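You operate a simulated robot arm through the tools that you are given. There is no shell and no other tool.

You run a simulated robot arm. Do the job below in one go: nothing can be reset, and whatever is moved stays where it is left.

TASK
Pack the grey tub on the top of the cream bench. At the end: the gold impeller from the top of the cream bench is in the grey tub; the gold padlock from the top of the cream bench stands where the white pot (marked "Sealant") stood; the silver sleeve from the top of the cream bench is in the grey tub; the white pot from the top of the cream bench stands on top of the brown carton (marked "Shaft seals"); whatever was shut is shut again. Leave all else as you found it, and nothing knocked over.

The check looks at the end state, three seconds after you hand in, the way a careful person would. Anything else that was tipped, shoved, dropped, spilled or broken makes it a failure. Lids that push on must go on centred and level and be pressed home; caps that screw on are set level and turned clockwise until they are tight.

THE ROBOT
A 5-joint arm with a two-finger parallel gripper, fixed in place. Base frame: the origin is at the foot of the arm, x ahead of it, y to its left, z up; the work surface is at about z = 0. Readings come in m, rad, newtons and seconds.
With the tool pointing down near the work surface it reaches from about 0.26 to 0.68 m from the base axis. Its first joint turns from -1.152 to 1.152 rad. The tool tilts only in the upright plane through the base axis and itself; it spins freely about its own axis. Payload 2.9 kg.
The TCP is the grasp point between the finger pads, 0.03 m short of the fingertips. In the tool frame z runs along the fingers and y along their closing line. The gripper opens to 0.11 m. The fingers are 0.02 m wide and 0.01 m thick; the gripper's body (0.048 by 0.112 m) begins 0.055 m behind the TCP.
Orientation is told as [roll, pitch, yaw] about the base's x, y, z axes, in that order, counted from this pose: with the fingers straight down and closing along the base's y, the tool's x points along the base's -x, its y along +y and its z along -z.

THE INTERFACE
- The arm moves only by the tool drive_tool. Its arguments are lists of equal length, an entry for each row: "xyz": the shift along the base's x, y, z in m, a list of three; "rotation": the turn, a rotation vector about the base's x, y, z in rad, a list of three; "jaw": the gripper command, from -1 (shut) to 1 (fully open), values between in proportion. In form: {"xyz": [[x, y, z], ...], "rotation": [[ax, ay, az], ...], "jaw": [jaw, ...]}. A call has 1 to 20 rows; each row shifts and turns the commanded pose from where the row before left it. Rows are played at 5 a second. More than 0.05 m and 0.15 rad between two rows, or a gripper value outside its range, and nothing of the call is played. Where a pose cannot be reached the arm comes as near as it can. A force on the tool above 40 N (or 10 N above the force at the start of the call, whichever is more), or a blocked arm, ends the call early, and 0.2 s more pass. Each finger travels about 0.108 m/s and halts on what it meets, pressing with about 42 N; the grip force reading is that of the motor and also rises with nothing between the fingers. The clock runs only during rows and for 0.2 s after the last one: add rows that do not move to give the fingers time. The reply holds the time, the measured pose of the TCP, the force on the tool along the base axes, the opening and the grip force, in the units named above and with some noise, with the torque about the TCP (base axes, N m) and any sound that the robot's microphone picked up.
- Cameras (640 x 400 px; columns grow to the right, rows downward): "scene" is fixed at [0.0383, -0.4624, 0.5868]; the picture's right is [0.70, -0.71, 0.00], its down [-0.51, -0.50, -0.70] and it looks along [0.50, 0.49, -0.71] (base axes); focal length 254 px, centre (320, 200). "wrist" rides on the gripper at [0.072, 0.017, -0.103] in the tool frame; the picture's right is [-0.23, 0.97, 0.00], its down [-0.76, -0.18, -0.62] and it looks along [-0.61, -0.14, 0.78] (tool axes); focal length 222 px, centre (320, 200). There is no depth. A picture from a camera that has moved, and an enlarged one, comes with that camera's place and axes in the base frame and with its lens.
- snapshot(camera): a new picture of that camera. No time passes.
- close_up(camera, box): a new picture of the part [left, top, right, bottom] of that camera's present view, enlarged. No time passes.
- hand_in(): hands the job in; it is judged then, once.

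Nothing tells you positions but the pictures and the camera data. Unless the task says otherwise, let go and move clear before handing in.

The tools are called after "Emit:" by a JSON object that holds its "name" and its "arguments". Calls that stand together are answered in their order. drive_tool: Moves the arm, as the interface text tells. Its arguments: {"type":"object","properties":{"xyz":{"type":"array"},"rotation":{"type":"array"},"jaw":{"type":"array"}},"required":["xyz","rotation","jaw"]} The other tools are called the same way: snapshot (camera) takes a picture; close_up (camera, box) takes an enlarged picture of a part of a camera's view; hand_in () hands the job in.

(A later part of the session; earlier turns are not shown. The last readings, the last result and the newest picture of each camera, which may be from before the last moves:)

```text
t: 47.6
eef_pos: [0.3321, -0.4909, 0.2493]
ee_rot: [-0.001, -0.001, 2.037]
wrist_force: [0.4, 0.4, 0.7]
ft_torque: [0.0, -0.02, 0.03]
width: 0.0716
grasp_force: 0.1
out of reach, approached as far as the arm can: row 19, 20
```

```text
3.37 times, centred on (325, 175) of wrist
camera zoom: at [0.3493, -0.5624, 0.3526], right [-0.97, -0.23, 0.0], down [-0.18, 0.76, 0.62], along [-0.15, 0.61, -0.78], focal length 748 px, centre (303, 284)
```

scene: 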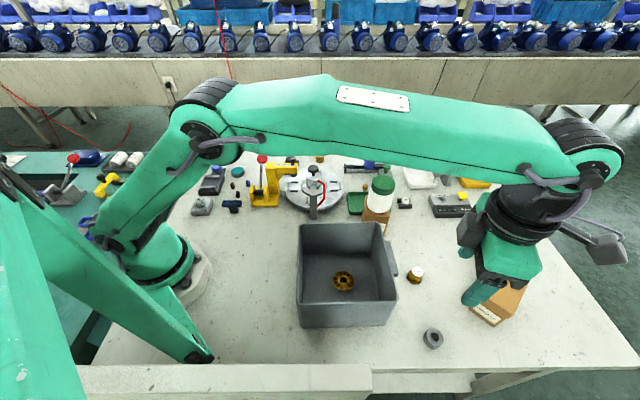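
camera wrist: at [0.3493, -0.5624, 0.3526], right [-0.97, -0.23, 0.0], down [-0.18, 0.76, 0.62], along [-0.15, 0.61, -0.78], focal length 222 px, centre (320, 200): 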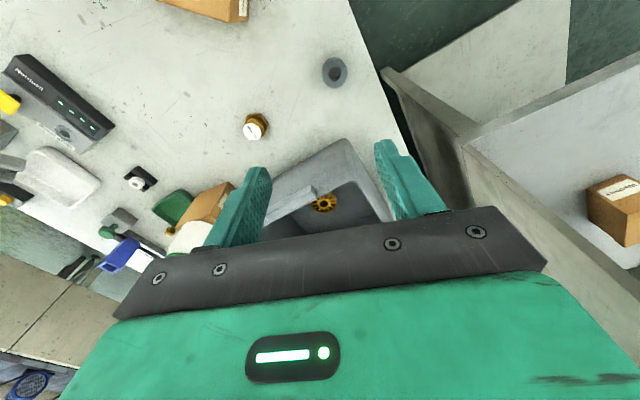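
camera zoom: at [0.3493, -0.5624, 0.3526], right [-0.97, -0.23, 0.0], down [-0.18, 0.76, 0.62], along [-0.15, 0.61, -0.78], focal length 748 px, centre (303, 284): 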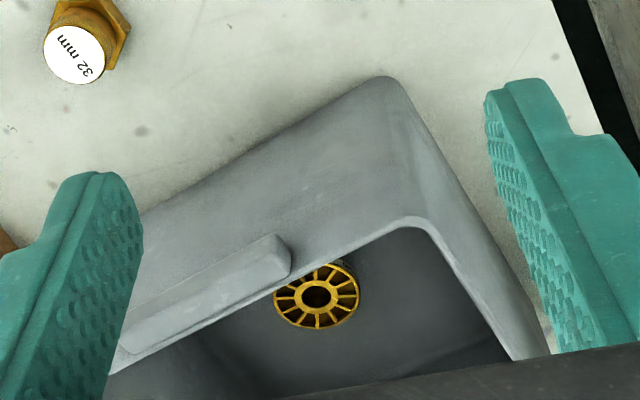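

Emit:
{"name": "drive_tool", "arguments": {"xyz": [[-0.0075, -0.0125, 0], [-0.0075, -0.0125, -0.02], [0, 0, -0.04], [0, 0, -0.04], [0, 0, 0]], "rotation": [[0, 0, -0.0435], [0, 0, -0.0435], [0, 0, 0], [0, 0, 0], [0, 0, 0]], "jaw": [0.3, 0.3, 0.3, 0.3, 0.3]}}

Emit:
{"name": "snapshot", "arguments": {"camera": "wrist"}}

Emit:
{"name": "close_up", "arguments": {"camera": "wrist", "box": [240, 80, 400, 200]}}

Emit:
{"name": "snapshot", "arguments": {"camera": "scene"}}

```text
t: 48.8
eef_pos: [0.3165, -0.5158, 0.1494]
ee_rot: [0.0, 0.0, 1.946]
wrist_force: [0.1, 0.4, 0.2]
ft_torque: [0.01, -0.01, 0.01]
width: 0.0715
grasp_force: 0.0
```

```text
taken
camera wrist: at [0.3279, -0.5887, 0.2533], right [-0.99, -0.15, 0.0], down [-0.11, 0.77, 0.62], along [-0.09, 0.62, -0.78], focal length 222 px, centre (320, 200)
```

wrist: 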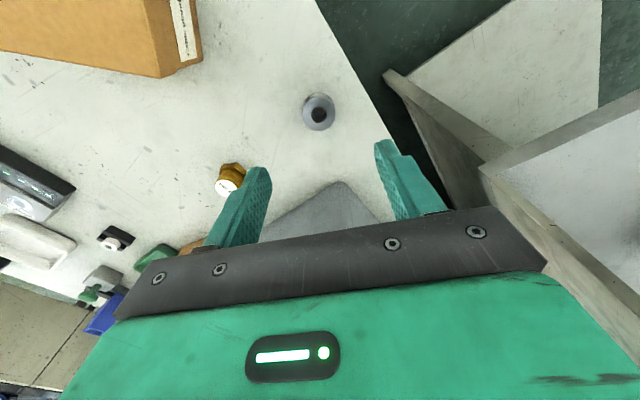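

```text
3.33 times, centred on (320, 140) of wrist
camera zoom: at [0.3279, -0.5887, 0.2533], right [-0.99, -0.15, 0.0], down [-0.11, 0.77, 0.62], along [-0.09, 0.62, -0.78], focal length 740 px, centre (320, 400)
```

zoom: 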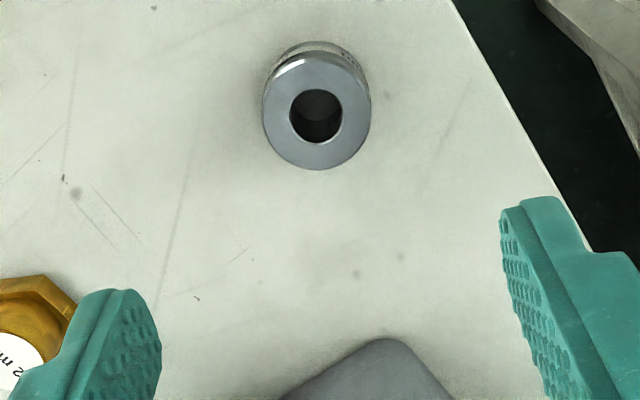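

```text
taken
```

scene: 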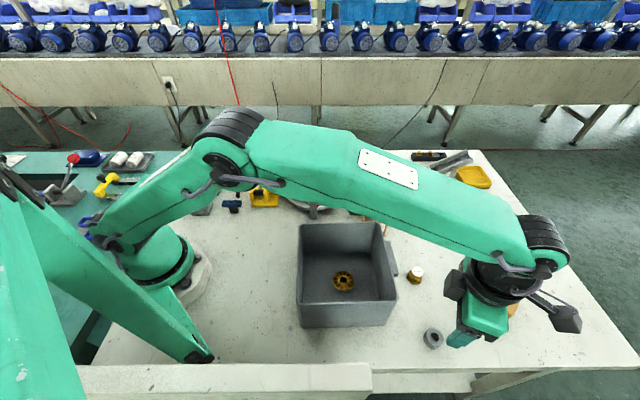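

Sleeve is ~33 mm across, ~20 mm tall, nearly under the tool. I correct 3 mm and descend around it.

Emit:
{"name": "drive_tool", "arguments": {"xyz": [[0.0012, -0.003, -0.03], [0, 0, -0.03], [0, 0, -0.02], [0, 0, 0], [0, 0, 0]], "rotation": [[0, 0, 0], [0, 0, 0], [0, 0, 0], [0, 0, 0], [0, 0, 0]], "jaw": [0.3, 0.3, 0.3, 0.3, 0.3]}}

Emit:
{"name": "close_up", "arguments": {"camera": "wrist", "box": [230, 80, 410, 220]}}

Emit:
{"name": "close_up", "arguments": {"camera": "scene", "box": [400, 250, 540, 370]}}

```text
t: 50.0
eef_pos: [0.3178, -0.5189, 0.0681]
ee_rot: [0.001, 0.001, 1.949]
wrist_force: [-0.5, -0.5, 0.2]
ft_torque: [0.03, -0.06, 0.01]
width: 0.0713
grasp_force: 0.1
```

```text
2.86 times, centred on (320, 150) of wrist
camera zoom: at [0.3287, -0.5922, 0.172], right [-0.99, -0.15, 0.0], down [-0.11, 0.77, 0.62], along [-0.09, 0.62, -0.78], focal length 635 px, centre (320, 343)
```

zoom: 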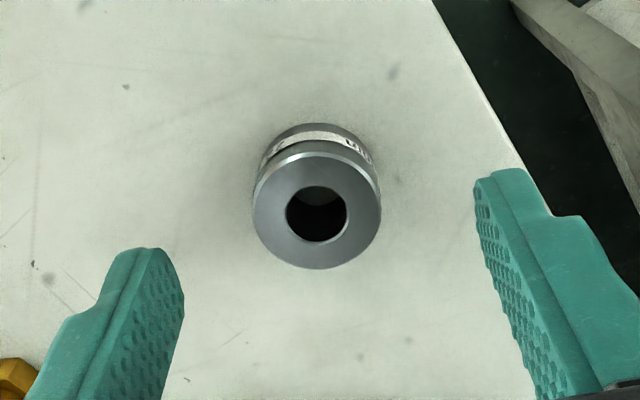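

```text
3.33 times, centred on (470, 310) of scene
camera zoom: at [0.0383, -0.4624, 0.5868], right [0.7, -0.71, 0.0], down [-0.51, -0.5, -0.7], along [0.5, 0.49, -0.71], focal length 848 px, centre (-180, -167)
```

zoom: 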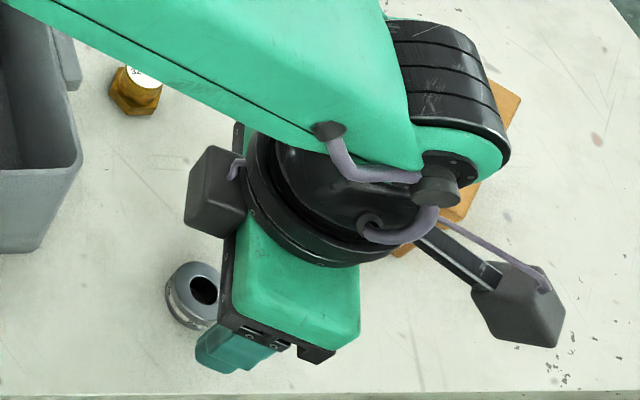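

Emit:
{"name": "drive_tool", "arguments": {"xyz": [[0, 0.001, -0.015], [0, 0, -0.01], [0, 0, -0.005], [0, 0, 0], [0, 0, 0], [0, 0, 0], [0, 0, 0], [0, 0, 0], [0, 0, 0]], "rotation": [[0, 0, 0], [0, 0, 0], [0, 0, 0], [0, 0, 0], [0, 0, 0], [0, 0, 0], [0, 0, 0], [0, 0, 0], [0, 0, 0]], "jaw": [0.3, 0.3, 0.3, 0.3, 0.0, -0.2, -0.4, -1, -1]}}

Emit:
{"name": "close_up", "arguments": {"camera": "wrist", "box": [230, 80, 410, 220]}}

```text
t: 52.0
eef_pos: [0.3181, -0.5176, 0.0389]
ee_rot: [0.0, 0.0, 1.948]
wrist_force: [0.8, 0.2, 1.0]
ft_torque: [0.03, -0.04, 0.02]
width: 0.0327
grasp_force: 42.5
```

```text
2.86 times, centred on (320, 150) of wrist
camera zoom: at [0.3291, -0.5907, 0.1427], right [-0.99, -0.15, 0.0], down [-0.12, 0.77, 0.62], along [-0.09, 0.62, -0.78], focal length 635 px, centre (320, 343)
```

zoom: 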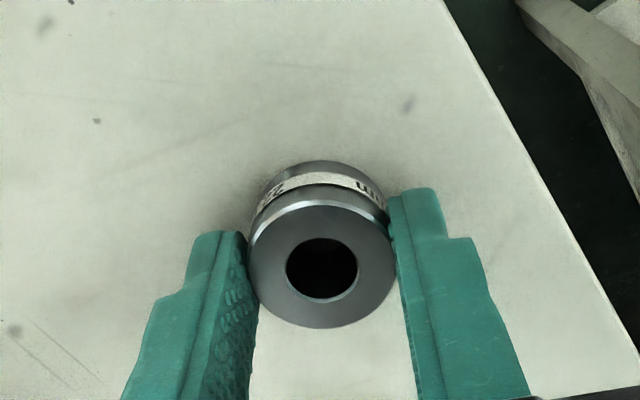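

Sleeve is gripped. I lift it, then carry it to the tub while spinning back to yaw -0.785, which gives the best clearance for placing it beside the impeller.

Emit:
{"name": "drive_tool", "arguments": {"xyz": [[0, 0, 0.015], [0, 0, 0.03], [0, 0, 0.05], [0, 0, 0.05], [0, 0, 0.05], [0, 0, 0.016], [0, 0, 0]], "rotation": [[0, 0, 0], [0, 0, 0], [0, 0, 0], [0, 0, 0], [0, 0, 0], [0, 0, 0], [0, 0, 0]], "jaw": [-1, -1, -1, -1, -1, -1, -1]}}

Emit:
{"name": "drive_tool", "arguments": {"xyz": [[-0.0038, 0.01255, 0], [-0.0038, 0.01255, 0], [-0.0038, 0.01255, 0], [-0.0038, 0.01255, 0], [-0.0038, 0.01255, 0], [-0.0038, 0.01255, 0], [-0.0038, 0.01255, 0], [-0.0038, 0.01255, 0], [-0.0038, 0.01255, 0], [-0.0038, 0.01255, 0], [-0.0038, 0.01255, 0], [-0.0038, 0.01255, 0], [-0.0038, 0.01255, 0], [-0.0038, 0.01255, 0], [-0.0038, 0.01255, 0], [-0.0038, 0.01255, 0], [-0.0038, 0.01255, 0], [-0.0038, 0.01255, 0], [-0.0038, 0.01255, 0], [0, 0, 0]], "rotation": [[0, 0, -0.1438], [0, 0, -0.1438], [0, 0, -0.1438], [0, 0, -0.1438], [0, 0, -0.1438], [0, 0, -0.1438], [0, 0, -0.1438], [0, 0, -0.1438], [0, 0, -0.1438], [0, 0, -0.1438], [0, 0, -0.1438], [0, 0, -0.1438], [0, 0, -0.1438], [0, 0, -0.1438], [0, 0, -0.1438], [0, 0, -0.1438], [0, 0, -0.1438], [0, 0, -0.1438], [0, 0, -0.1438], [0, 0, 0]], "jaw": [-1, -1, -1, -1, -1, -1, -1, -1, -1, -1, -1, -1, -1, -1, -1, -1, -1, -1, -1, -1]}}

Emit:
{"name": "snapshot", "arguments": {"camera": "wrist"}}

Emit:
{"name": "close_up", "arguments": {"camera": "scene", "box": [270, 130, 420, 340]}}

```text
t: 53.6
eef_pos: [0.3158, -0.5182, 0.2474]
ee_rot: [-0.001, 0.0, 1.947]
wrist_force: [-0.3, 0.4, -1.1]
ft_torque: [0.02, -0.03, 0.02]
width: 0.0324
grasp_force: 41.7
```

```text
t: 57.8
eef_pos: [0.247, -0.277, 0.2493]
ee_rot: [-0.001, -0.002, -0.787]
wrist_force: [-0.5, -0.4, -0.6]
ft_torque: [-0.01, -0.04, 0.01]
width: 0.0325
grasp_force: 41.6
```

```text
taken
camera wrist: at [0.207, -0.2132, 0.3523], right [0.85, 0.53, 0.0], down [0.41, -0.66, 0.62], along [0.33, -0.53, -0.78], focal length 222 px, centre (320, 200)
```

wrist: 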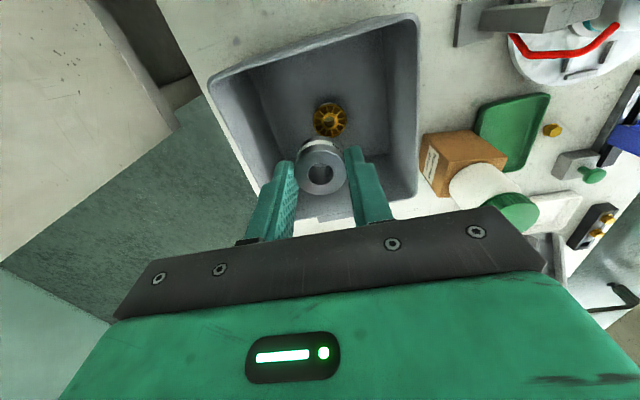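

```text
1.90 times, centred on (345, 235) of scene
camera zoom: at [0.0383, -0.4624, 0.5868], right [0.7, -0.71, 0.0], down [-0.51, -0.5, -0.7], along [0.5, 0.49, -0.71], focal length 485 px, centre (272, 133)
```

zoom: 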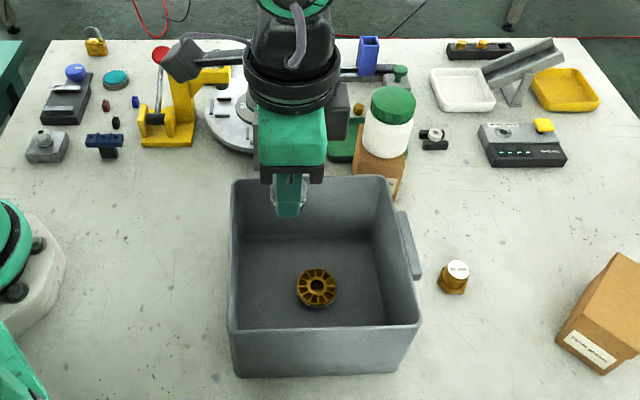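

Emit:
{"name": "close_up", "arguments": {"camera": "wrist", "box": [190, 0, 450, 220]}}

```text
1.82 times, centred on (320, 110) of wrist
camera zoom: at [0.207, -0.2132, 0.3523], right [0.85, 0.53, 0.0], down [0.41, -0.66, 0.62], along [0.33, -0.53, -0.78], focal length 404 px, centre (320, 364)
```

zoom: 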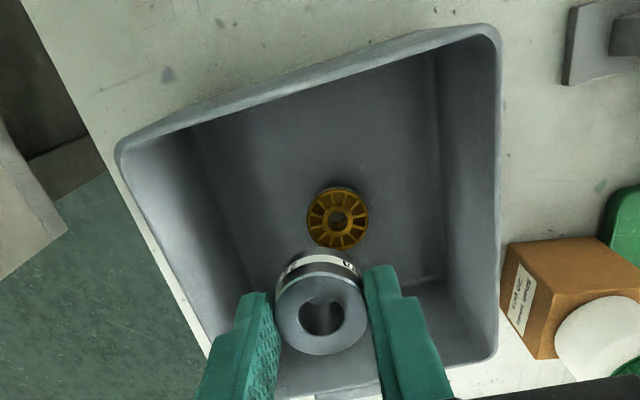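

Tub centre from this view is about [0.274, -0.2985], the impeller sits slightly right of centre, and the sleeve is lined up on the free left side. I nudge 3 mm more and lower in stages.

Emit:
{"name": "drive_tool", "arguments": {"xyz": [[-0.003, 0.003, -0.02], [0, 0, -0.04], [0, 0, -0.04], [0, 0, -0.04], [0, 0, 0]], "rotation": [[0, 0, 0], [0, 0, 0], [0, 0, 0], [0, 0, 0], [0, 0, 0]], "jaw": [-1, -1, -1, -1, -1]}}

Emit:
{"name": "close_up", "arguments": {"camera": "scene", "box": [260, 150, 420, 340]}}

Emit:
{"name": "snapshot", "arguments": {"camera": "wrist"}}

```text
t: 59.0
eef_pos: [0.2424, -0.2737, 0.1093]
ee_rot: [0.0, 0.001, -0.784]
wrist_force: [-0.1, 0.3, -1.7]
ft_torque: [0.01, 0.0, 0.01]
width: 0.0326
grasp_force: 41.9
```

```text
2.11 times, centred on (340, 245) of scene
camera zoom: at [0.0383, -0.4624, 0.5868], right [0.7, -0.71, 0.0], down [-0.51, -0.5, -0.7], along [0.5, 0.49, -0.71], focal length 536 px, centre (278, 105)
```

zoom: 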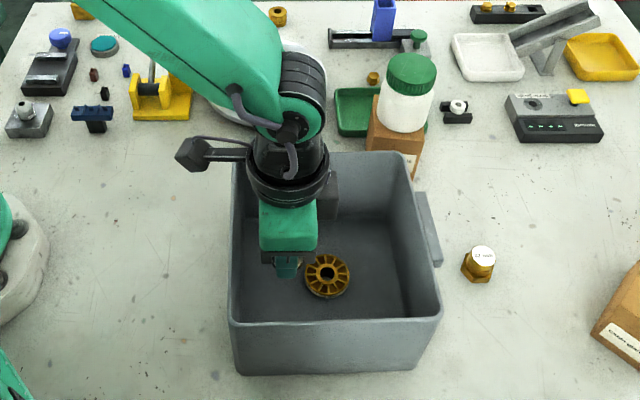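

```text
taken
camera wrist: at [0.2029, -0.2095, 0.2125], right [0.85, 0.53, 0.0], down [0.41, -0.66, 0.62], along [0.33, -0.53, -0.78], focal length 222 px, centre (320, 200)
```

wrist: 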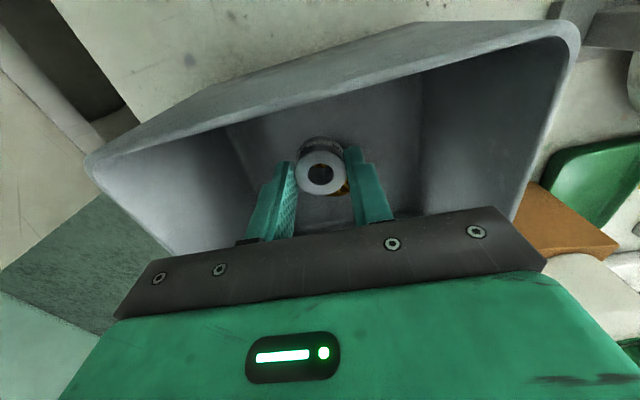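

Emit:
{"name": "drive_tool", "arguments": {"xyz": [[0, 0, -0.025], [0, 0, -0.02], [0, 0, -0.009], [0, 0, 0]], "rotation": [[0, 0, 0], [0, 0, 0], [0, 0, 0], [0, 0, 0]], "jaw": [-1, -1, -1, -1]}}

Emit:
{"name": "close_up", "arguments": {"camera": "scene", "box": [280, 180, 400, 300]}}

Emit:
{"name": "close_up", "arguments": {"camera": "wrist", "box": [220, 80, 420, 220]}}

```text
t: 60.0
eef_pos: [0.242, -0.2736, 0.0557]
ee_rot: [0.001, 0.0, -0.785]
wrist_force: [-0.2, -0.6, -1.9]
ft_torque: [0.02, 0.01, -0.02]
width: 0.0328
grasp_force: 42.3
```

```text
3.33 times, centred on (340, 240) of scene
camera zoom: at [0.0383, -0.4624, 0.5868], right [0.7, -0.71, 0.0], down [-0.51, -0.5, -0.7], along [0.5, 0.49, -0.71], focal length 848 px, centre (253, 67)
```

zoom: 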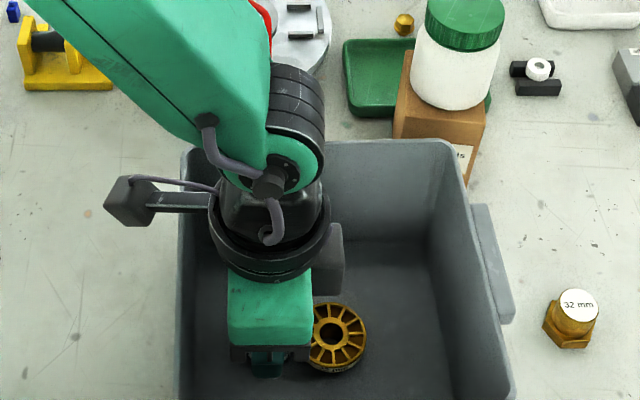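

```text
2.86 times, centred on (320, 150) of wrist
camera zoom: at [0.2033, -0.2104, 0.1597], right [0.85, 0.53, 0.0], down [0.41, -0.66, 0.62], along [0.33, -0.53, -0.78], focal length 635 px, centre (320, 343)
```

zoom: 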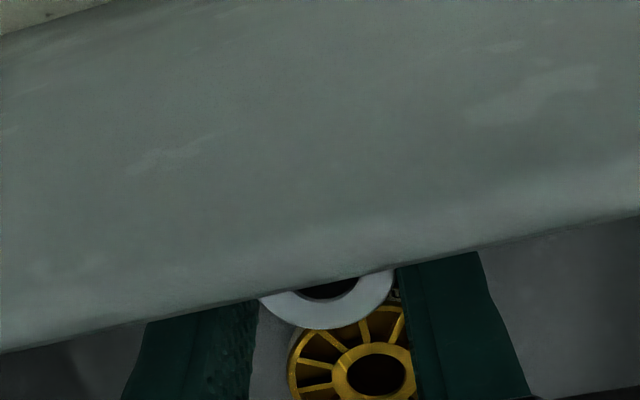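

Everything clears the tub wall. I continue down to touch the floor in small steps.

Emit:
{"name": "drive_tool", "arguments": {"xyz": [[0, 0, -0.006], [0, 0, -0.004], [0, 0, 0]], "rotation": [[0, 0, 0], [0, 0, 0], [0, 0, 0]], "jaw": [-1, -1, -1]}}

Emit:
{"name": "drive_tool", "arguments": {"xyz": [[0, 0, -0.0015], [0, 0, 0]], "rotation": [[0, 0, 0], [0, 0, 0]], "jaw": [-1, -1]}}

Emit:
{"name": "drive_tool", "arguments": {"xyz": [[0, 0, -0.0015], [0, 0, 0]], "rotation": [[0, 0, 0], [0, 0, 0]], "jaw": [-1, -1]}}

```text
t: 60.8
eef_pos: [0.2415, -0.2736, 0.0455]
ee_rot: [0.0, -0.001, -0.784]
wrist_force: [-1.1, 1.0, -1.1]
ft_torque: [0.01, 0.03, -0.02]
width: 0.0323
grasp_force: 41.9
```

```text
t: 61.4
eef_pos: [0.2421, -0.2742, 0.0444]
ee_rot: [0.0, 0.001, -0.785]
wrist_force: [-0.9, 0.4, -0.4]
ft_torque: [-0.03, 0.06, -0.07]
width: 0.0324
grasp_force: 41.8
```

```text
t: 62.0
eef_pos: [0.2428, -0.2751, 0.0436]
ee_rot: [0.0, -0.003, -0.786]
wrist_force: [-2.9, 5.5, 33.5]
ft_torque: [0.27, 0.26, 0.01]
width: 0.0326
grasp_force: 42.3
```

Emit:
{"name": "drive_tool", "arguments": {"xyz": [[0, 0, 0.001], [0, 0, 0], [0, 0, 0], [0, 0, 0], [0, 0, 0]], "rotation": [[0, 0, 0], [0, 0, 0], [0, 0, 0], [0, 0, 0], [0, 0, 0]], "jaw": [-1, -0.35, -0.2, 0.0, 0.05]}}

Emit:
{"name": "drive_tool", "arguments": {"xyz": [[0, 0, 0.01], [0, 0, 0.03], [0, 0, 0.05], [0, 0, 0.05], [0, 0, 0.05], [0, 0, 0.05], [0, 0, 0]], "rotation": [[0, 0, 0], [0, 0, 0], [0, 0, 0], [0, 0, 0], [0, 0, 0], [0, 0, 0], [0, 0, 0]], "jaw": [0.05, 0.05, 0.05, 0.05, 0.05, 0.05, 0.05]}}

Emit:
{"name": "snapshot", "arguments": {"camera": "wrist"}}

Emit:
{"name": "close_up", "arguments": {"camera": "scene", "box": [280, 200, 420, 340]}}

```text
t: 63.2
eef_pos: [0.2414, -0.2742, 0.0441]
ee_rot: [-0.001, -0.002, -0.786]
wrist_force: [-0.1, -0.9, -0.3]
ft_torque: [0.01, 0.0, 0.01]
width: 0.0577
grasp_force: 0.1
```

```text
t: 64.8
eef_pos: [0.2433, -0.2758, 0.2858]
ee_rot: [0.0, 0.001, -0.786]
wrist_force: [0.1, -0.9, 0.3]
ft_torque: [-0.01, -0.01, 0.0]
width: 0.058
grasp_force: 0.0
```

```text
taken
camera wrist: at [0.2039, -0.2119, 0.3896], right [0.85, 0.53, 0.0], down [0.41, -0.66, 0.62], along [0.33, -0.53, -0.78], focal length 222 px, centre (320, 200)
```

wrist: 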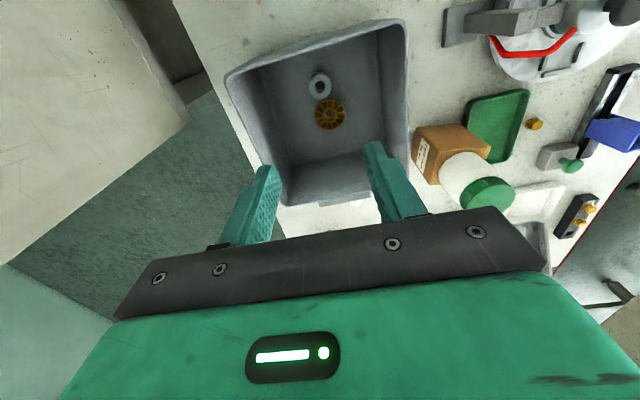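

```text
2.86 times, centred on (350, 270) of scene
camera zoom: at [0.0383, -0.4624, 0.5868], right [0.7, -0.71, 0.0], down [-0.51, -0.5, -0.7], along [0.5, 0.49, -0.71], focal length 727 px, centre (234, 0)
```

zoom: 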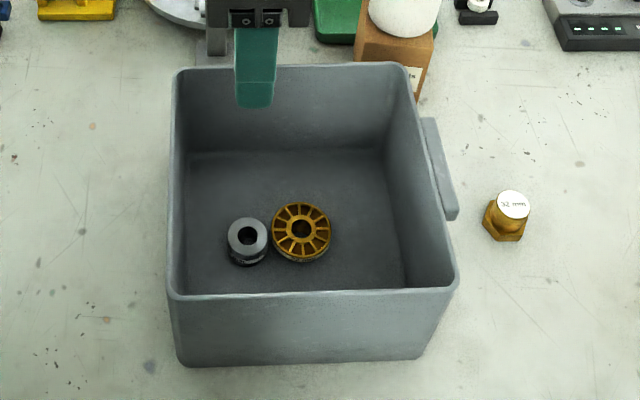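

Sleeve and impeller both rest in the tub. Now the padlock: I fly high over to above it, keeping the jaws nearly along its thickness.

Emit:
{"name": "drive_tool", "arguments": {"xyz": [[0.0167, 0.0394, 0], [0.0167, 0.0394, 0], [0.0167, 0.0394, 0], [0.0167, 0.0394, 0], [0.0167, 0.0394, 0], [0.0167, 0.0394, 0], [0.0167, 0.0394, 0], [0.0002, 0.0436, 0], [0.0002, 0.0436, 0], [0.0002, 0.0436, 0], [0.0002, 0.0436, 0], [0.0002, 0.0436, 0], [0.0002, 0.0436, 0], [0.0002, 0.0436, 0], [0.0002, 0.0436, 0], [0, 0, 0], [0, 0, 0]], "rotation": [[0, 0, 0], [0, 0, 0], [0, 0, 0], [0, 0, 0], [0, 0, 0], [0, 0, 0], [0, 0, 0], [0, 0, 0], [0, 0, 0], [0, 0, 0], [0, 0, 0], [0, 0, 0], [0, 0, 0], [0, 0, 0], [0, 0, 0], [0, 0, 0], [0, 0, 0]], "jaw": [0.05, 0.05, 0.05, 0.05, 0.05, 0.05, 0.05, 0.05, 0.05, 0.05, 0.05, 0.05, 0.05, 0.05, 0.05, 0.05, 0.05]}}

Emit:
{"name": "snapshot", "arguments": {"camera": "wrist"}}

Emit:
{"name": "close_up", "arguments": {"camera": "wrist", "box": [260, 60, 380, 160]}}

Emit:
{"name": "snapshot", "arguments": {"camera": "scene"}}

```text
t: 68.4
eef_pos: [0.362, 0.3516, 0.2841]
ee_rot: [0.001, 0.001, -0.786]
wrist_force: [0.8, -0.6, 0.0]
ft_torque: [0.01, 0.04, -0.01]
width: 0.0582
grasp_force: 0.0
```

```text
taken
camera wrist: at [0.3217, 0.4157, 0.3879], right [0.85, 0.53, 0.0], down [0.41, -0.66, 0.62], along [0.33, -0.53, -0.78], focal length 222 px, centre (320, 200)
```

wrist: 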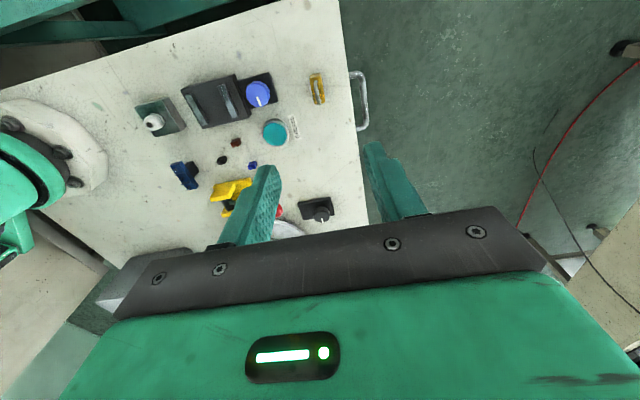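

```text
4.00 times, centred on (320, 110) of wrist
camera zoom: at [0.3217, 0.4157, 0.3879], right [0.85, 0.53, 0.0], down [0.41, -0.66, 0.62], along [0.33, -0.53, -0.78], focal length 888 px, centre (320, 560)
```

zoom: 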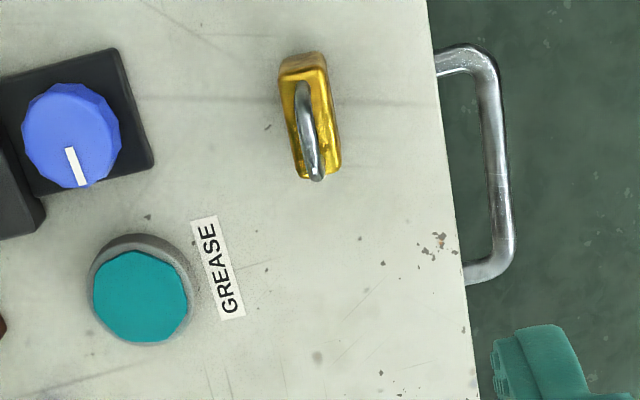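

```text
taken
```

scene: 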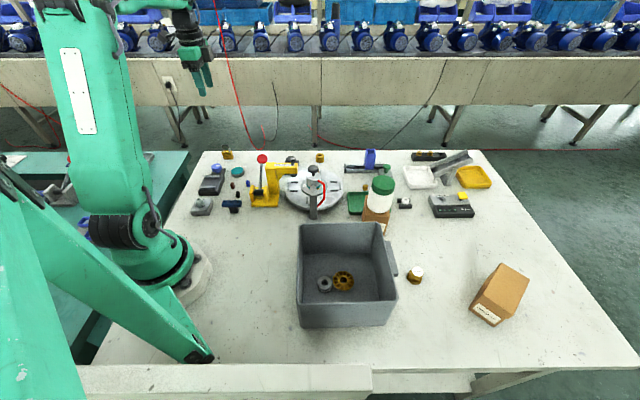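

Padlock is almost directly below, its width running along the tool's x, so yaw is right. I shift slightly and descend for a closer look.

Emit:
{"name": "drive_tool", "arguments": {"xyz": [[-0.0025, -0.0015, -0.04], [0, 0, -0.04], [0, 0, -0.04], [0, 0, 0], [0, 0, 0]], "rotation": [[0, 0, 0], [0, 0, 0], [0, 0, 0], [0, 0, 0], [0, 0, 0]], "jaw": [0.05, 0.05, 0.05, 0.05, 0.05]}}

Emit:
{"name": "snapshot", "arguments": {"camera": "wrist"}}

Emit:
{"name": "close_up", "arguments": {"camera": "wrist", "box": [260, 70, 380, 190]}}

Emit:
{"name": "close_up", "arguments": {"camera": "scene", "box": [180, 90, 280, 190]}}

```text
t: 69.6
eef_pos: [0.3596, 0.3496, 0.1628]
ee_rot: [0.0, 0.002, -0.785]
wrist_force: [0.6, -0.7, 1.3]
ft_torque: [0.01, 0.0, -0.01]
width: 0.0577
grasp_force: 0.0
```

```text
taken
camera wrist: at [0.3193, 0.4134, 0.2669], right [0.85, 0.53, 0.0], down [0.41, -0.66, 0.62], along [0.33, -0.53, -0.78], focal length 222 px, centre (320, 200)
```

wrist: 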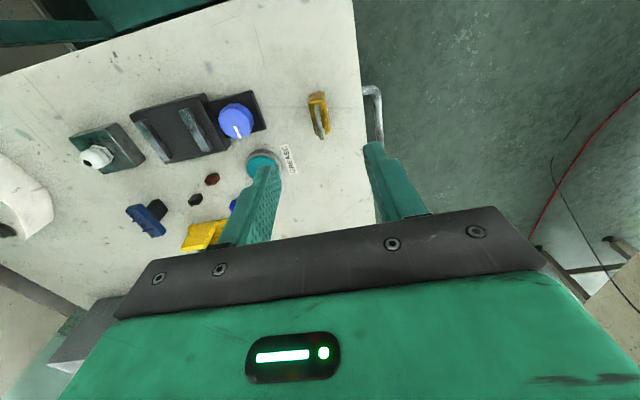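

```text
3.33 times, centred on (320, 130) of wrist
camera zoom: at [0.3193, 0.4134, 0.2669], right [0.85, 0.53, 0.0], down [0.41, -0.66, 0.62], along [0.33, -0.53, -0.78], focal length 740 px, centre (320, 433)
```

zoom: 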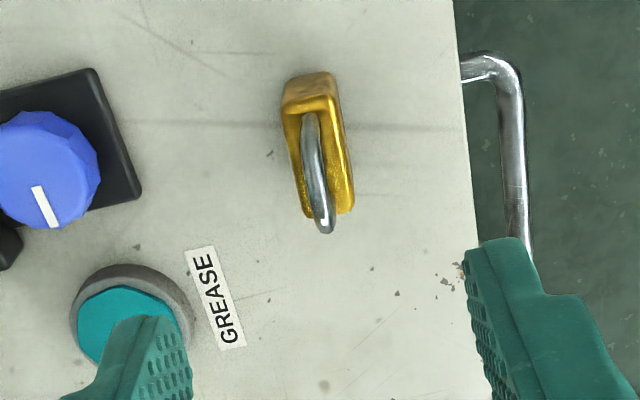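

```text
4.00 times, centred on (230, 140) of scene
camera zoom: at [0.0383, -0.4624, 0.5868], right [0.7, -0.71, 0.0], down [-0.51, -0.5, -0.7], along [0.5, 0.49, -0.71], focal length 1018 px, centre (680, 440)
```

zoom: 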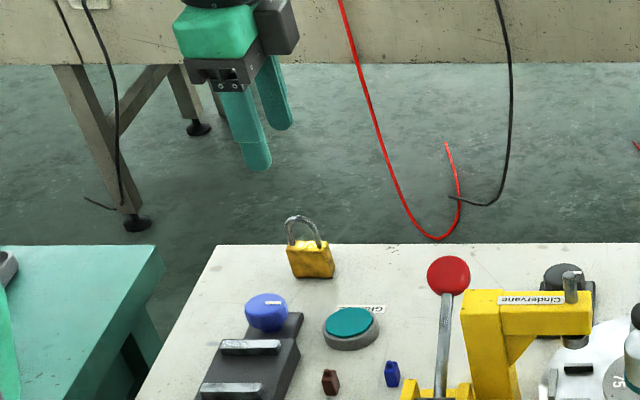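

Padlock body: ~16 mm thick, 33 mm wide, 35 mm tall, centred near [0.360, 0.349], thickness along yaw -0.845. I turn the tool by -0.06 and go lower.

Emit:
{"name": "drive_tool", "arguments": {"xyz": [[0.001, -0.0012, -0.03], [0, 0, -0.03], [0, 0, -0.02], [0, 0, 0], [0, 0, 0]], "rotation": [[0, 0, -0.06], [0, 0, 0], [0, 0, 0], [0, 0, 0], [0, 0, 0]], "jaw": [0.05, 0.05, 0.05, 0.05, 0.05]}}

Emit:
{"name": "snapshot", "arguments": {"camera": "wrist"}}

Emit:
{"name": "close_up", "arguments": {"camera": "wrist", "box": [230, 80, 410, 220]}}

Emit:
{"name": "close_up", "arguments": {"camera": "scene", "box": [190, 110, 270, 180]}}

```text
t: 70.8
eef_pos: [0.36, 0.3475, 0.083]
ee_rot: [-0.001, 0.001, -0.844]
wrist_force: [-0.7, 0.4, -0.3]
ft_torque: [0.03, 0.0, -0.03]
width: 0.0576
grasp_force: 0.1
```

```text
taken
camera wrist: at [0.3242, 0.4135, 0.1867], right [0.88, 0.48, 0.0], down [0.37, -0.69, 0.62], along [0.3, -0.55, -0.78], focal length 222 px, centre (320, 200)
```

wrist: 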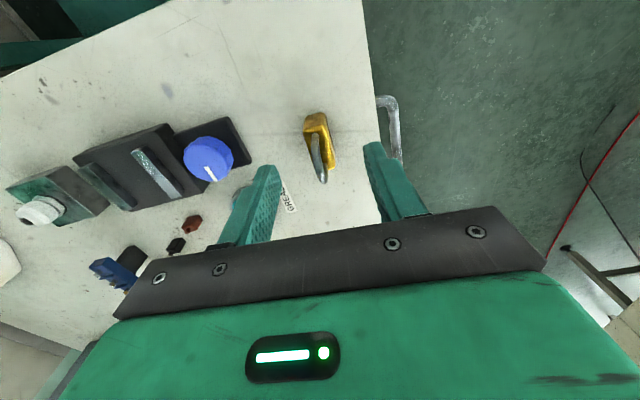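

```text
2.86 times, centred on (320, 150) of wrist
camera zoom: at [0.3242, 0.4135, 0.1867], right [0.88, 0.48, 0.0], down [0.37, -0.69, 0.62], along [0.3, -0.55, -0.78], focal length 635 px, centre (320, 343)
```

zoom: 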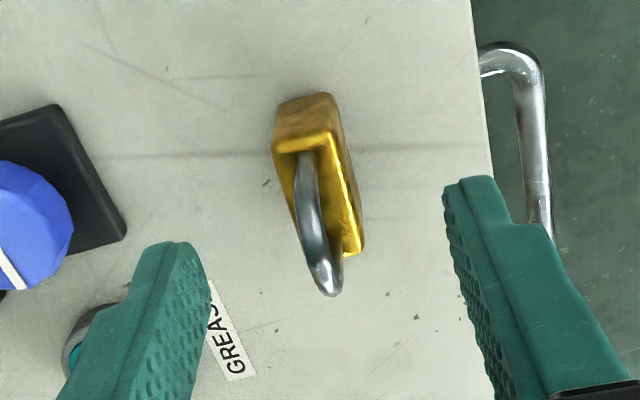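

```text
5.71 times, centred on (230, 145) of scene
camera zoom: at [0.0383, -0.4624, 0.5868], right [0.7, -0.71, 0.0], down [-0.51, -0.5, -0.7], along [0.5, 0.49, -0.71], focal length 1454 px, centre (834, 514)
```

zoom: 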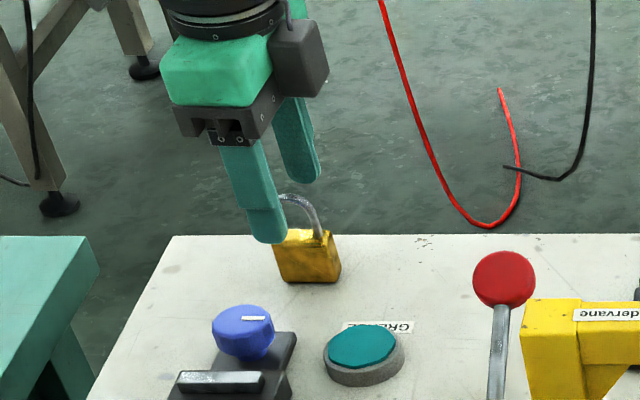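

The padlock faces are now parallel to the pads and centred. I descend to grip the body and close gently.

Emit:
{"name": "drive_tool", "arguments": {"xyz": [[-0.0015, 0.0017, -0.015], [0, 0, -0.015], [0, 0, -0.016], [0, 0, 0], [0, 0, 0]], "rotation": [[0, 0, 0], [0, 0, 0], [0, 0, 0], [0, 0, 0], [0, 0, 0]], "jaw": [0.05, 0.05, 0.05, 0.05, 0.05]}}

Emit:
{"name": "close_up", "arguments": {"camera": "wrist", "box": [230, 80, 410, 220]}}

Emit:
{"name": "close_up", "arguments": {"camera": "scene", "box": [190, 110, 270, 180]}}

```text
t: 72.0
eef_pos: [0.3576, 0.349, 0.0376]
ee_rot: [0.0, 0.0, -0.845]
wrist_force: [-0.2, -0.1, -0.1]
ft_torque: [0.0, 0.03, 0.03]
width: 0.0579
grasp_force: 0.1
```

```text
2.86 times, centred on (320, 150) of wrist
camera zoom: at [0.322, 0.415, 0.1416], right [0.88, 0.48, 0.0], down [0.37, -0.69, 0.62], along [0.3, -0.55, -0.78], focal length 635 px, centre (320, 343)
```

zoom: 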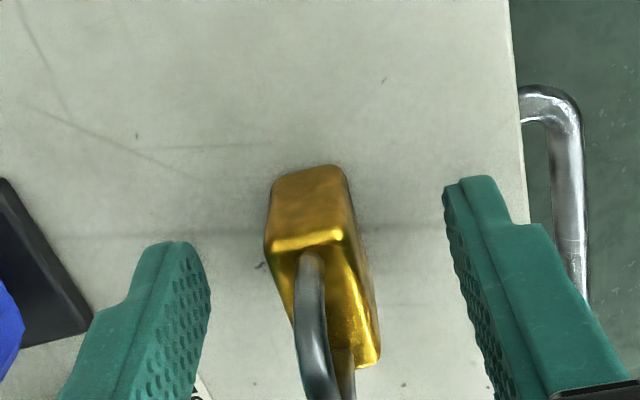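

```text
5.71 times, centred on (230, 145) of scene
camera zoom: at [0.0383, -0.4624, 0.5868], right [0.7, -0.71, 0.0], down [-0.51, -0.5, -0.7], along [0.5, 0.49, -0.71], focal length 1454 px, centre (834, 514)
```

zoom: 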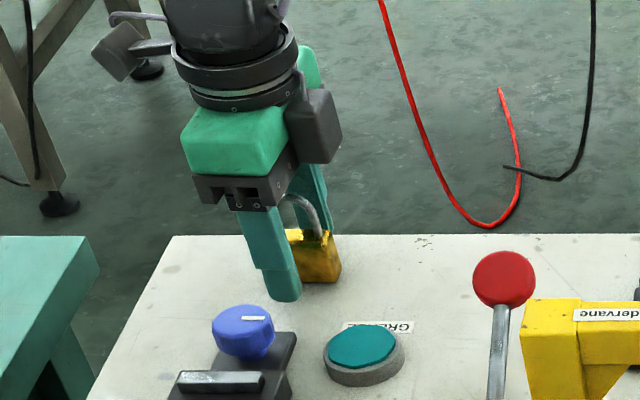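

Emit:
{"name": "drive_tool", "arguments": {"xyz": [[0, 0, 0], [0, 0, 0], [0, 0, 0], [0, 0, 0], [0, 0, 0], [0, 0, 0], [0, 0, 0]], "rotation": [[0, 0, 0], [0, 0, 0], [0, 0, 0], [0, 0, 0], [0, 0, 0], [0, 0, 0], [0, 0, 0]], "jaw": [-0.2, -0.4, -0.55, -0.65, -1, -1, -1]}}

Emit:
{"name": "close_up", "arguments": {"camera": "wrist", "box": [230, 80, 410, 220]}}

Emit:
{"name": "close_up", "arguments": {"camera": "scene", "box": [190, 110, 270, 180]}}

```text
t: 73.6
eef_pos: [0.3588, 0.3504, 0.0378]
ee_rot: [0.001, -0.001, -0.845]
wrist_force: [0.4, 0.7, 0.7]
ft_torque: [-0.01, -0.04, 0.0]
width: 0.0173
grasp_force: 42.1
```

```text
2.86 times, centred on (320, 150) of wrist
camera zoom: at [0.322, 0.415, 0.1418], right [0.88, 0.48, 0.0], down [0.37, -0.69, 0.62], along [0.3, -0.55, -0.78], focal length 635 px, centre (320, 343)
```

zoom: 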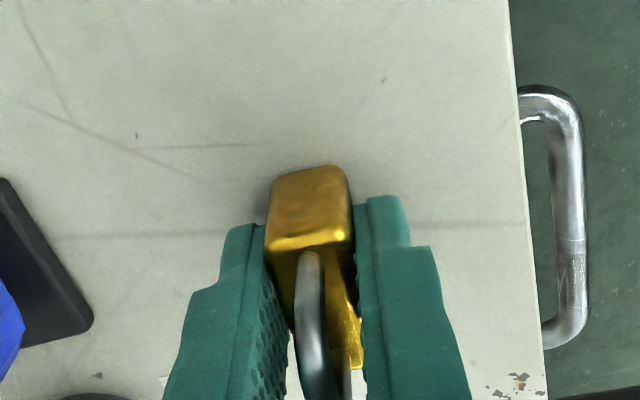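

```text
5.71 times, centred on (230, 145) of scene
camera zoom: at [0.0383, -0.4624, 0.5868], right [0.7, -0.71, 0.0], down [-0.51, -0.5, -0.7], along [0.5, 0.49, -0.71], focal length 1454 px, centre (834, 514)
```

zoom: 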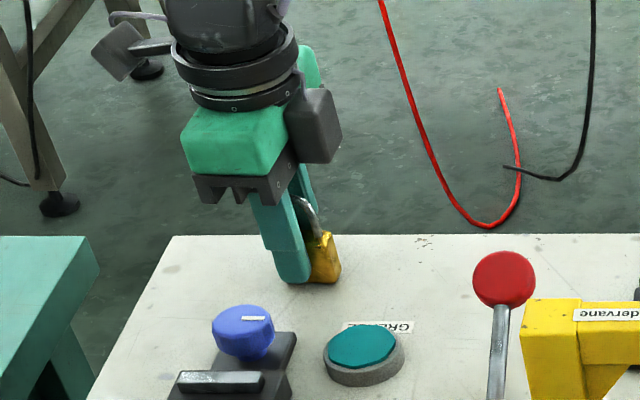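

Padlock gripped firmly (17 mm). I lift it straight up and carry it over to where the pot stood, [0.444, 0.238].

Emit:
{"name": "drive_tool", "arguments": {"xyz": [[0, 0, 0.015], [0, 0, 0.035], [0, 0, 0.05], [0, 0, 0.05], [0, 0, 0.012], [0.0142, -0.0187, 0], [0.0213, -0.0281, 0], [0.0213, -0.0281, 0], [0.0213, -0.0281, 0], [0.0071, -0.0094, 0], [0, 0, 0], [0, 0, 0]], "rotation": [[0, 0, 0], [0, 0, 0], [0, 0, 0], [0, 0, 0], [0, 0, 0], [0, 0, 0], [0, 0, 0], [0, 0, 0], [0, 0, 0], [0, 0, 0], [0, 0, 0], [0, 0, 0]], "jaw": [-1, -1, -1, -1, -1, -1, -1, -1, -1, -1, -1, -1]}}

Emit:
{"name": "snapshot", "arguments": {"camera": "wrist"}}

Emit:
{"name": "close_up", "arguments": {"camera": "scene", "box": [190, 70, 330, 210]}}

```text
t: 76.2
eef_pos: [0.4428, 0.2366, 0.1997]
ee_rot: [0.0, 0.0, -0.845]
wrist_force: [-0.4, 0.0, -1.4]
ft_torque: [0.0, -0.01, 0.03]
width: 0.0175
grasp_force: 42.5
```

```text
taken
camera wrist: at [0.4066, 0.3037, 0.3028], right [0.88, 0.48, 0.0], down [0.37, -0.69, 0.62], along [0.3, -0.55, -0.78], focal length 222 px, centre (320, 200)
```

wrist: 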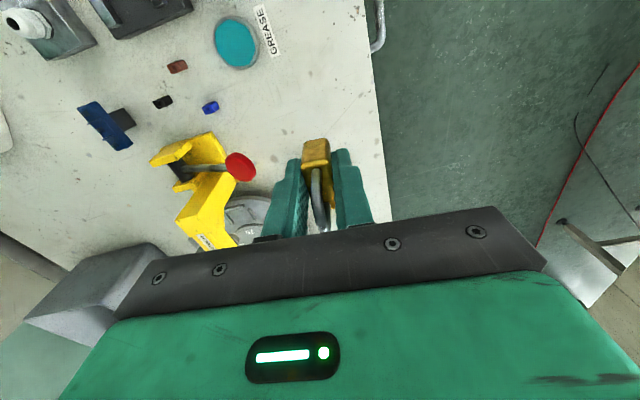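

```text
2.86 times, centred on (260, 140) of scene
camera zoom: at [0.0383, -0.4624, 0.5868], right [0.7, -0.71, 0.0], down [-0.51, -0.5, -0.7], along [0.5, 0.49, -0.71], focal length 727 px, centre (491, 371)
```

zoom: 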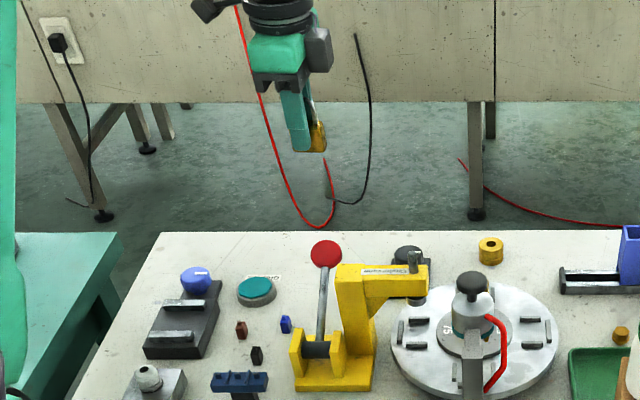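

Emit:
{"name": "drive_tool", "arguments": {"xyz": [[0.001, 0.001, -0.03], [0, 0, -0.04], [0, 0, -0.04], [0, 0, -0.03], [0, 0, 0]], "rotation": [[0, 0, 0], [0, 0, 0], [0, 0, 0], [0, 0, 0], [0, 0, 0]], "jaw": [-1, -1, -1, -1, -1]}}

Emit:
{"name": "close_up", "arguments": {"camera": "scene", "box": [220, 100, 310, 190]}}

Emit:
{"name": "snapshot", "arguments": {"camera": "wrist"}}

```text
t: 77.4
eef_pos: [0.4449, 0.2386, 0.0592]
ee_rot: [0.001, -0.001, -0.845]
wrist_force: [1.3, -0.9, -1.0]
ft_torque: [-0.01, -0.03, 0.01]
width: 0.0173
grasp_force: 41.7
```

```text
4.44 times, centred on (265, 145) of scene
camera zoom: at [0.0383, -0.4624, 0.5868], right [0.7, -0.71, 0.0], down [-0.51, -0.5, -0.7], along [0.5, 0.49, -0.71], focal length 1131 px, centre (564, 444)
```

zoom: 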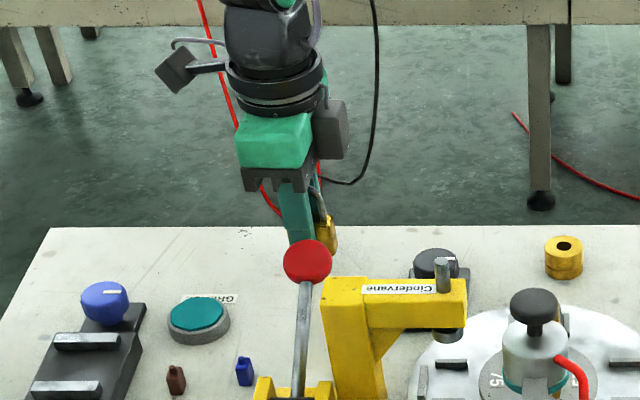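

```text
taken
camera wrist: at [0.4093, 0.3036, 0.1624], right [0.88, 0.48, 0.0], down [0.37, -0.69, 0.62], along [0.3, -0.55, -0.78], focal length 222 px, centre (320, 200)
```

wrist: 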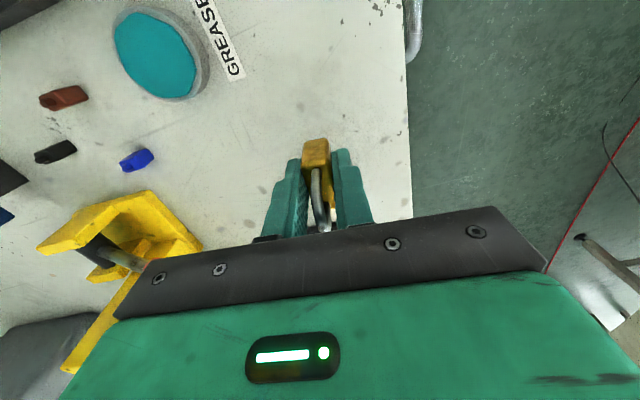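

Clear of the press. I now lower the padlock the last 2 cm, slowing near the surface.

Emit:
{"name": "drive_tool", "arguments": {"xyz": [[0, 0, -0.01], [0, 0, -0.006], [0, 0, -0.003], [0, 0, 0]], "rotation": [[0, 0, 0], [0, 0, 0], [0, 0, 0], [0, 0, 0]], "jaw": [-1, -1, -1, -1]}}

Emit:
{"name": "drive_tool", "arguments": {"xyz": [[0, 0, -0.001], [0, 0, 0]], "rotation": [[0, 0, 0], [0, 0, 0]], "jaw": [-1, -1]}}

Emit:
{"name": "drive_tool", "arguments": {"xyz": [[0, 0, -0.001], [0, 0, 0]], "rotation": [[0, 0, 0], [0, 0, 0]], "jaw": [-1, -1]}}

```text
t: 78.4
eef_pos: [0.4443, 0.2372, 0.0409]
ee_rot: [0.0, 0.0, -0.845]
wrist_force: [-0.2, 0.5, -2.1]
ft_torque: [0.0, 0.0, -0.01]
width: 0.0175
grasp_force: 42.2
```

```text
t: 79.0
eef_pos: [0.4445, 0.2372, 0.0402]
ee_rot: [-0.001, 0.0, -0.845]
wrist_force: [0.2, 0.1, -1.2]
ft_torque: [0.0, -0.01, 0.03]
width: 0.0172
grasp_force: 41.4
```

```text
t: 79.6
eef_pos: [0.4442, 0.2376, 0.0391]
ee_rot: [-0.002, 0.001, -0.845]
wrist_force: [-0.3, -1.0, -0.5]
ft_torque: [0.0, -0.02, 0.01]
width: 0.0173
grasp_force: 42.4
```

Emit:
{"name": "drive_tool", "arguments": {"xyz": [[0, 0, -0.0008], [0, 0, 0]], "rotation": [[0, 0, 0], [0, 0, 0]], "jaw": [-1, -1]}}

Emit:
{"name": "drive_tool", "arguments": {"xyz": [[0, 0, -0.0006], [0, 0, 0]], "rotation": [[0, 0, 0], [0, 0, 0]], "jaw": [-1, -1]}}

```text
t: 80.2
eef_pos: [0.4445, 0.2383, 0.0378]
ee_rot: [0.0, 0.0, -0.845]
wrist_force: [0.6, 0.8, 0.1]
ft_torque: [-0.01, 0.02, 0.0]
width: 0.0172
grasp_force: 42.0
```

```text
t: 80.8
eef_pos: [0.445, 0.2375, 0.0392]
ee_rot: [-0.001, 0.0, -0.845]
wrist_force: [-3.4, -0.9, 7.5]
ft_torque: [-0.06, 0.05, -0.04]
width: 0.0173
grasp_force: 41.7
```

Contact with the bench. I open the jaws gradually and check the padlock stays upright before rising.

Emit:
{"name": "drive_tool", "arguments": {"xyz": [[0, 0, 0.0004], [0, 0, 0], [0, 0, 0], [0, 0, 0], [0, 0, 0], [0, 0, 0]], "rotation": [[0, 0, 0], [0, 0, 0], [0, 0, 0], [0, 0, 0], [0, 0, 0], [0, 0, 0]], "jaw": [-1, -0.65, -0.55, -0.4, -0.2, -0.1]}}

Emit:
{"name": "close_up", "arguments": {"camera": "wrist", "box": [230, 80, 410, 220]}}

Emit:
{"name": "close_up", "arguments": {"camera": "scene", "box": [220, 100, 310, 190]}}

```text
t: 82.2
eef_pos: [0.4455, 0.2375, 0.0382]
ee_rot: [-0.001, 0.002, -0.844]
wrist_force: [-0.5, 0.1, 0.5]
ft_torque: [0.01, 0.04, 0.02]
width: 0.0495
grasp_force: 0.1
```

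```text
2.86 times, centred on (320, 150) of wrist
camera zoom: at [0.4091, 0.3035, 0.1416], right [0.88, 0.48, 0.0], down [0.37, -0.69, 0.62], along [0.3, -0.55, -0.78], focal length 635 px, centre (320, 343)
```

zoom: 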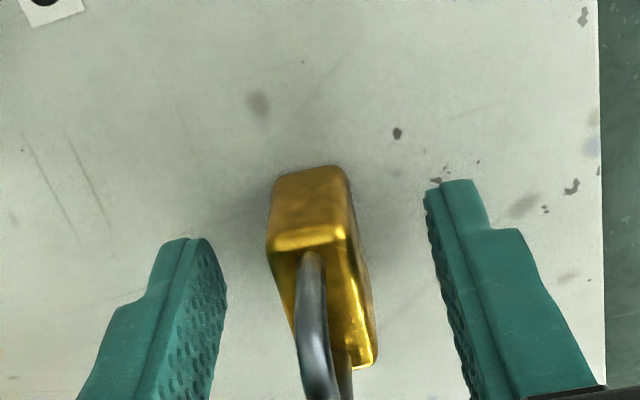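

```text
4.44 times, centred on (265, 145) of scene
camera zoom: at [0.0383, -0.4624, 0.5868], right [0.7, -0.71, 0.0], down [-0.51, -0.5, -0.7], along [0.5, 0.49, -0.71], focal length 1131 px, centre (564, 444)
```

zoom: 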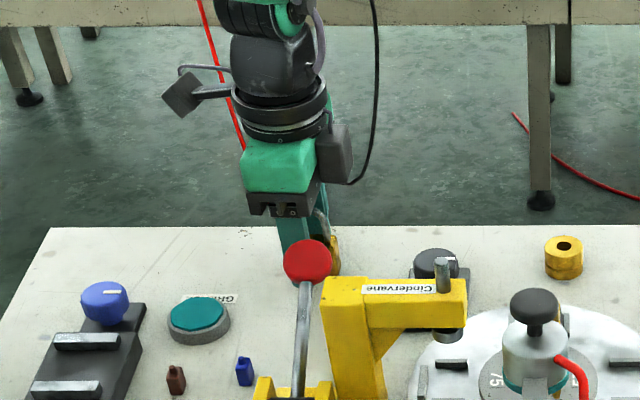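

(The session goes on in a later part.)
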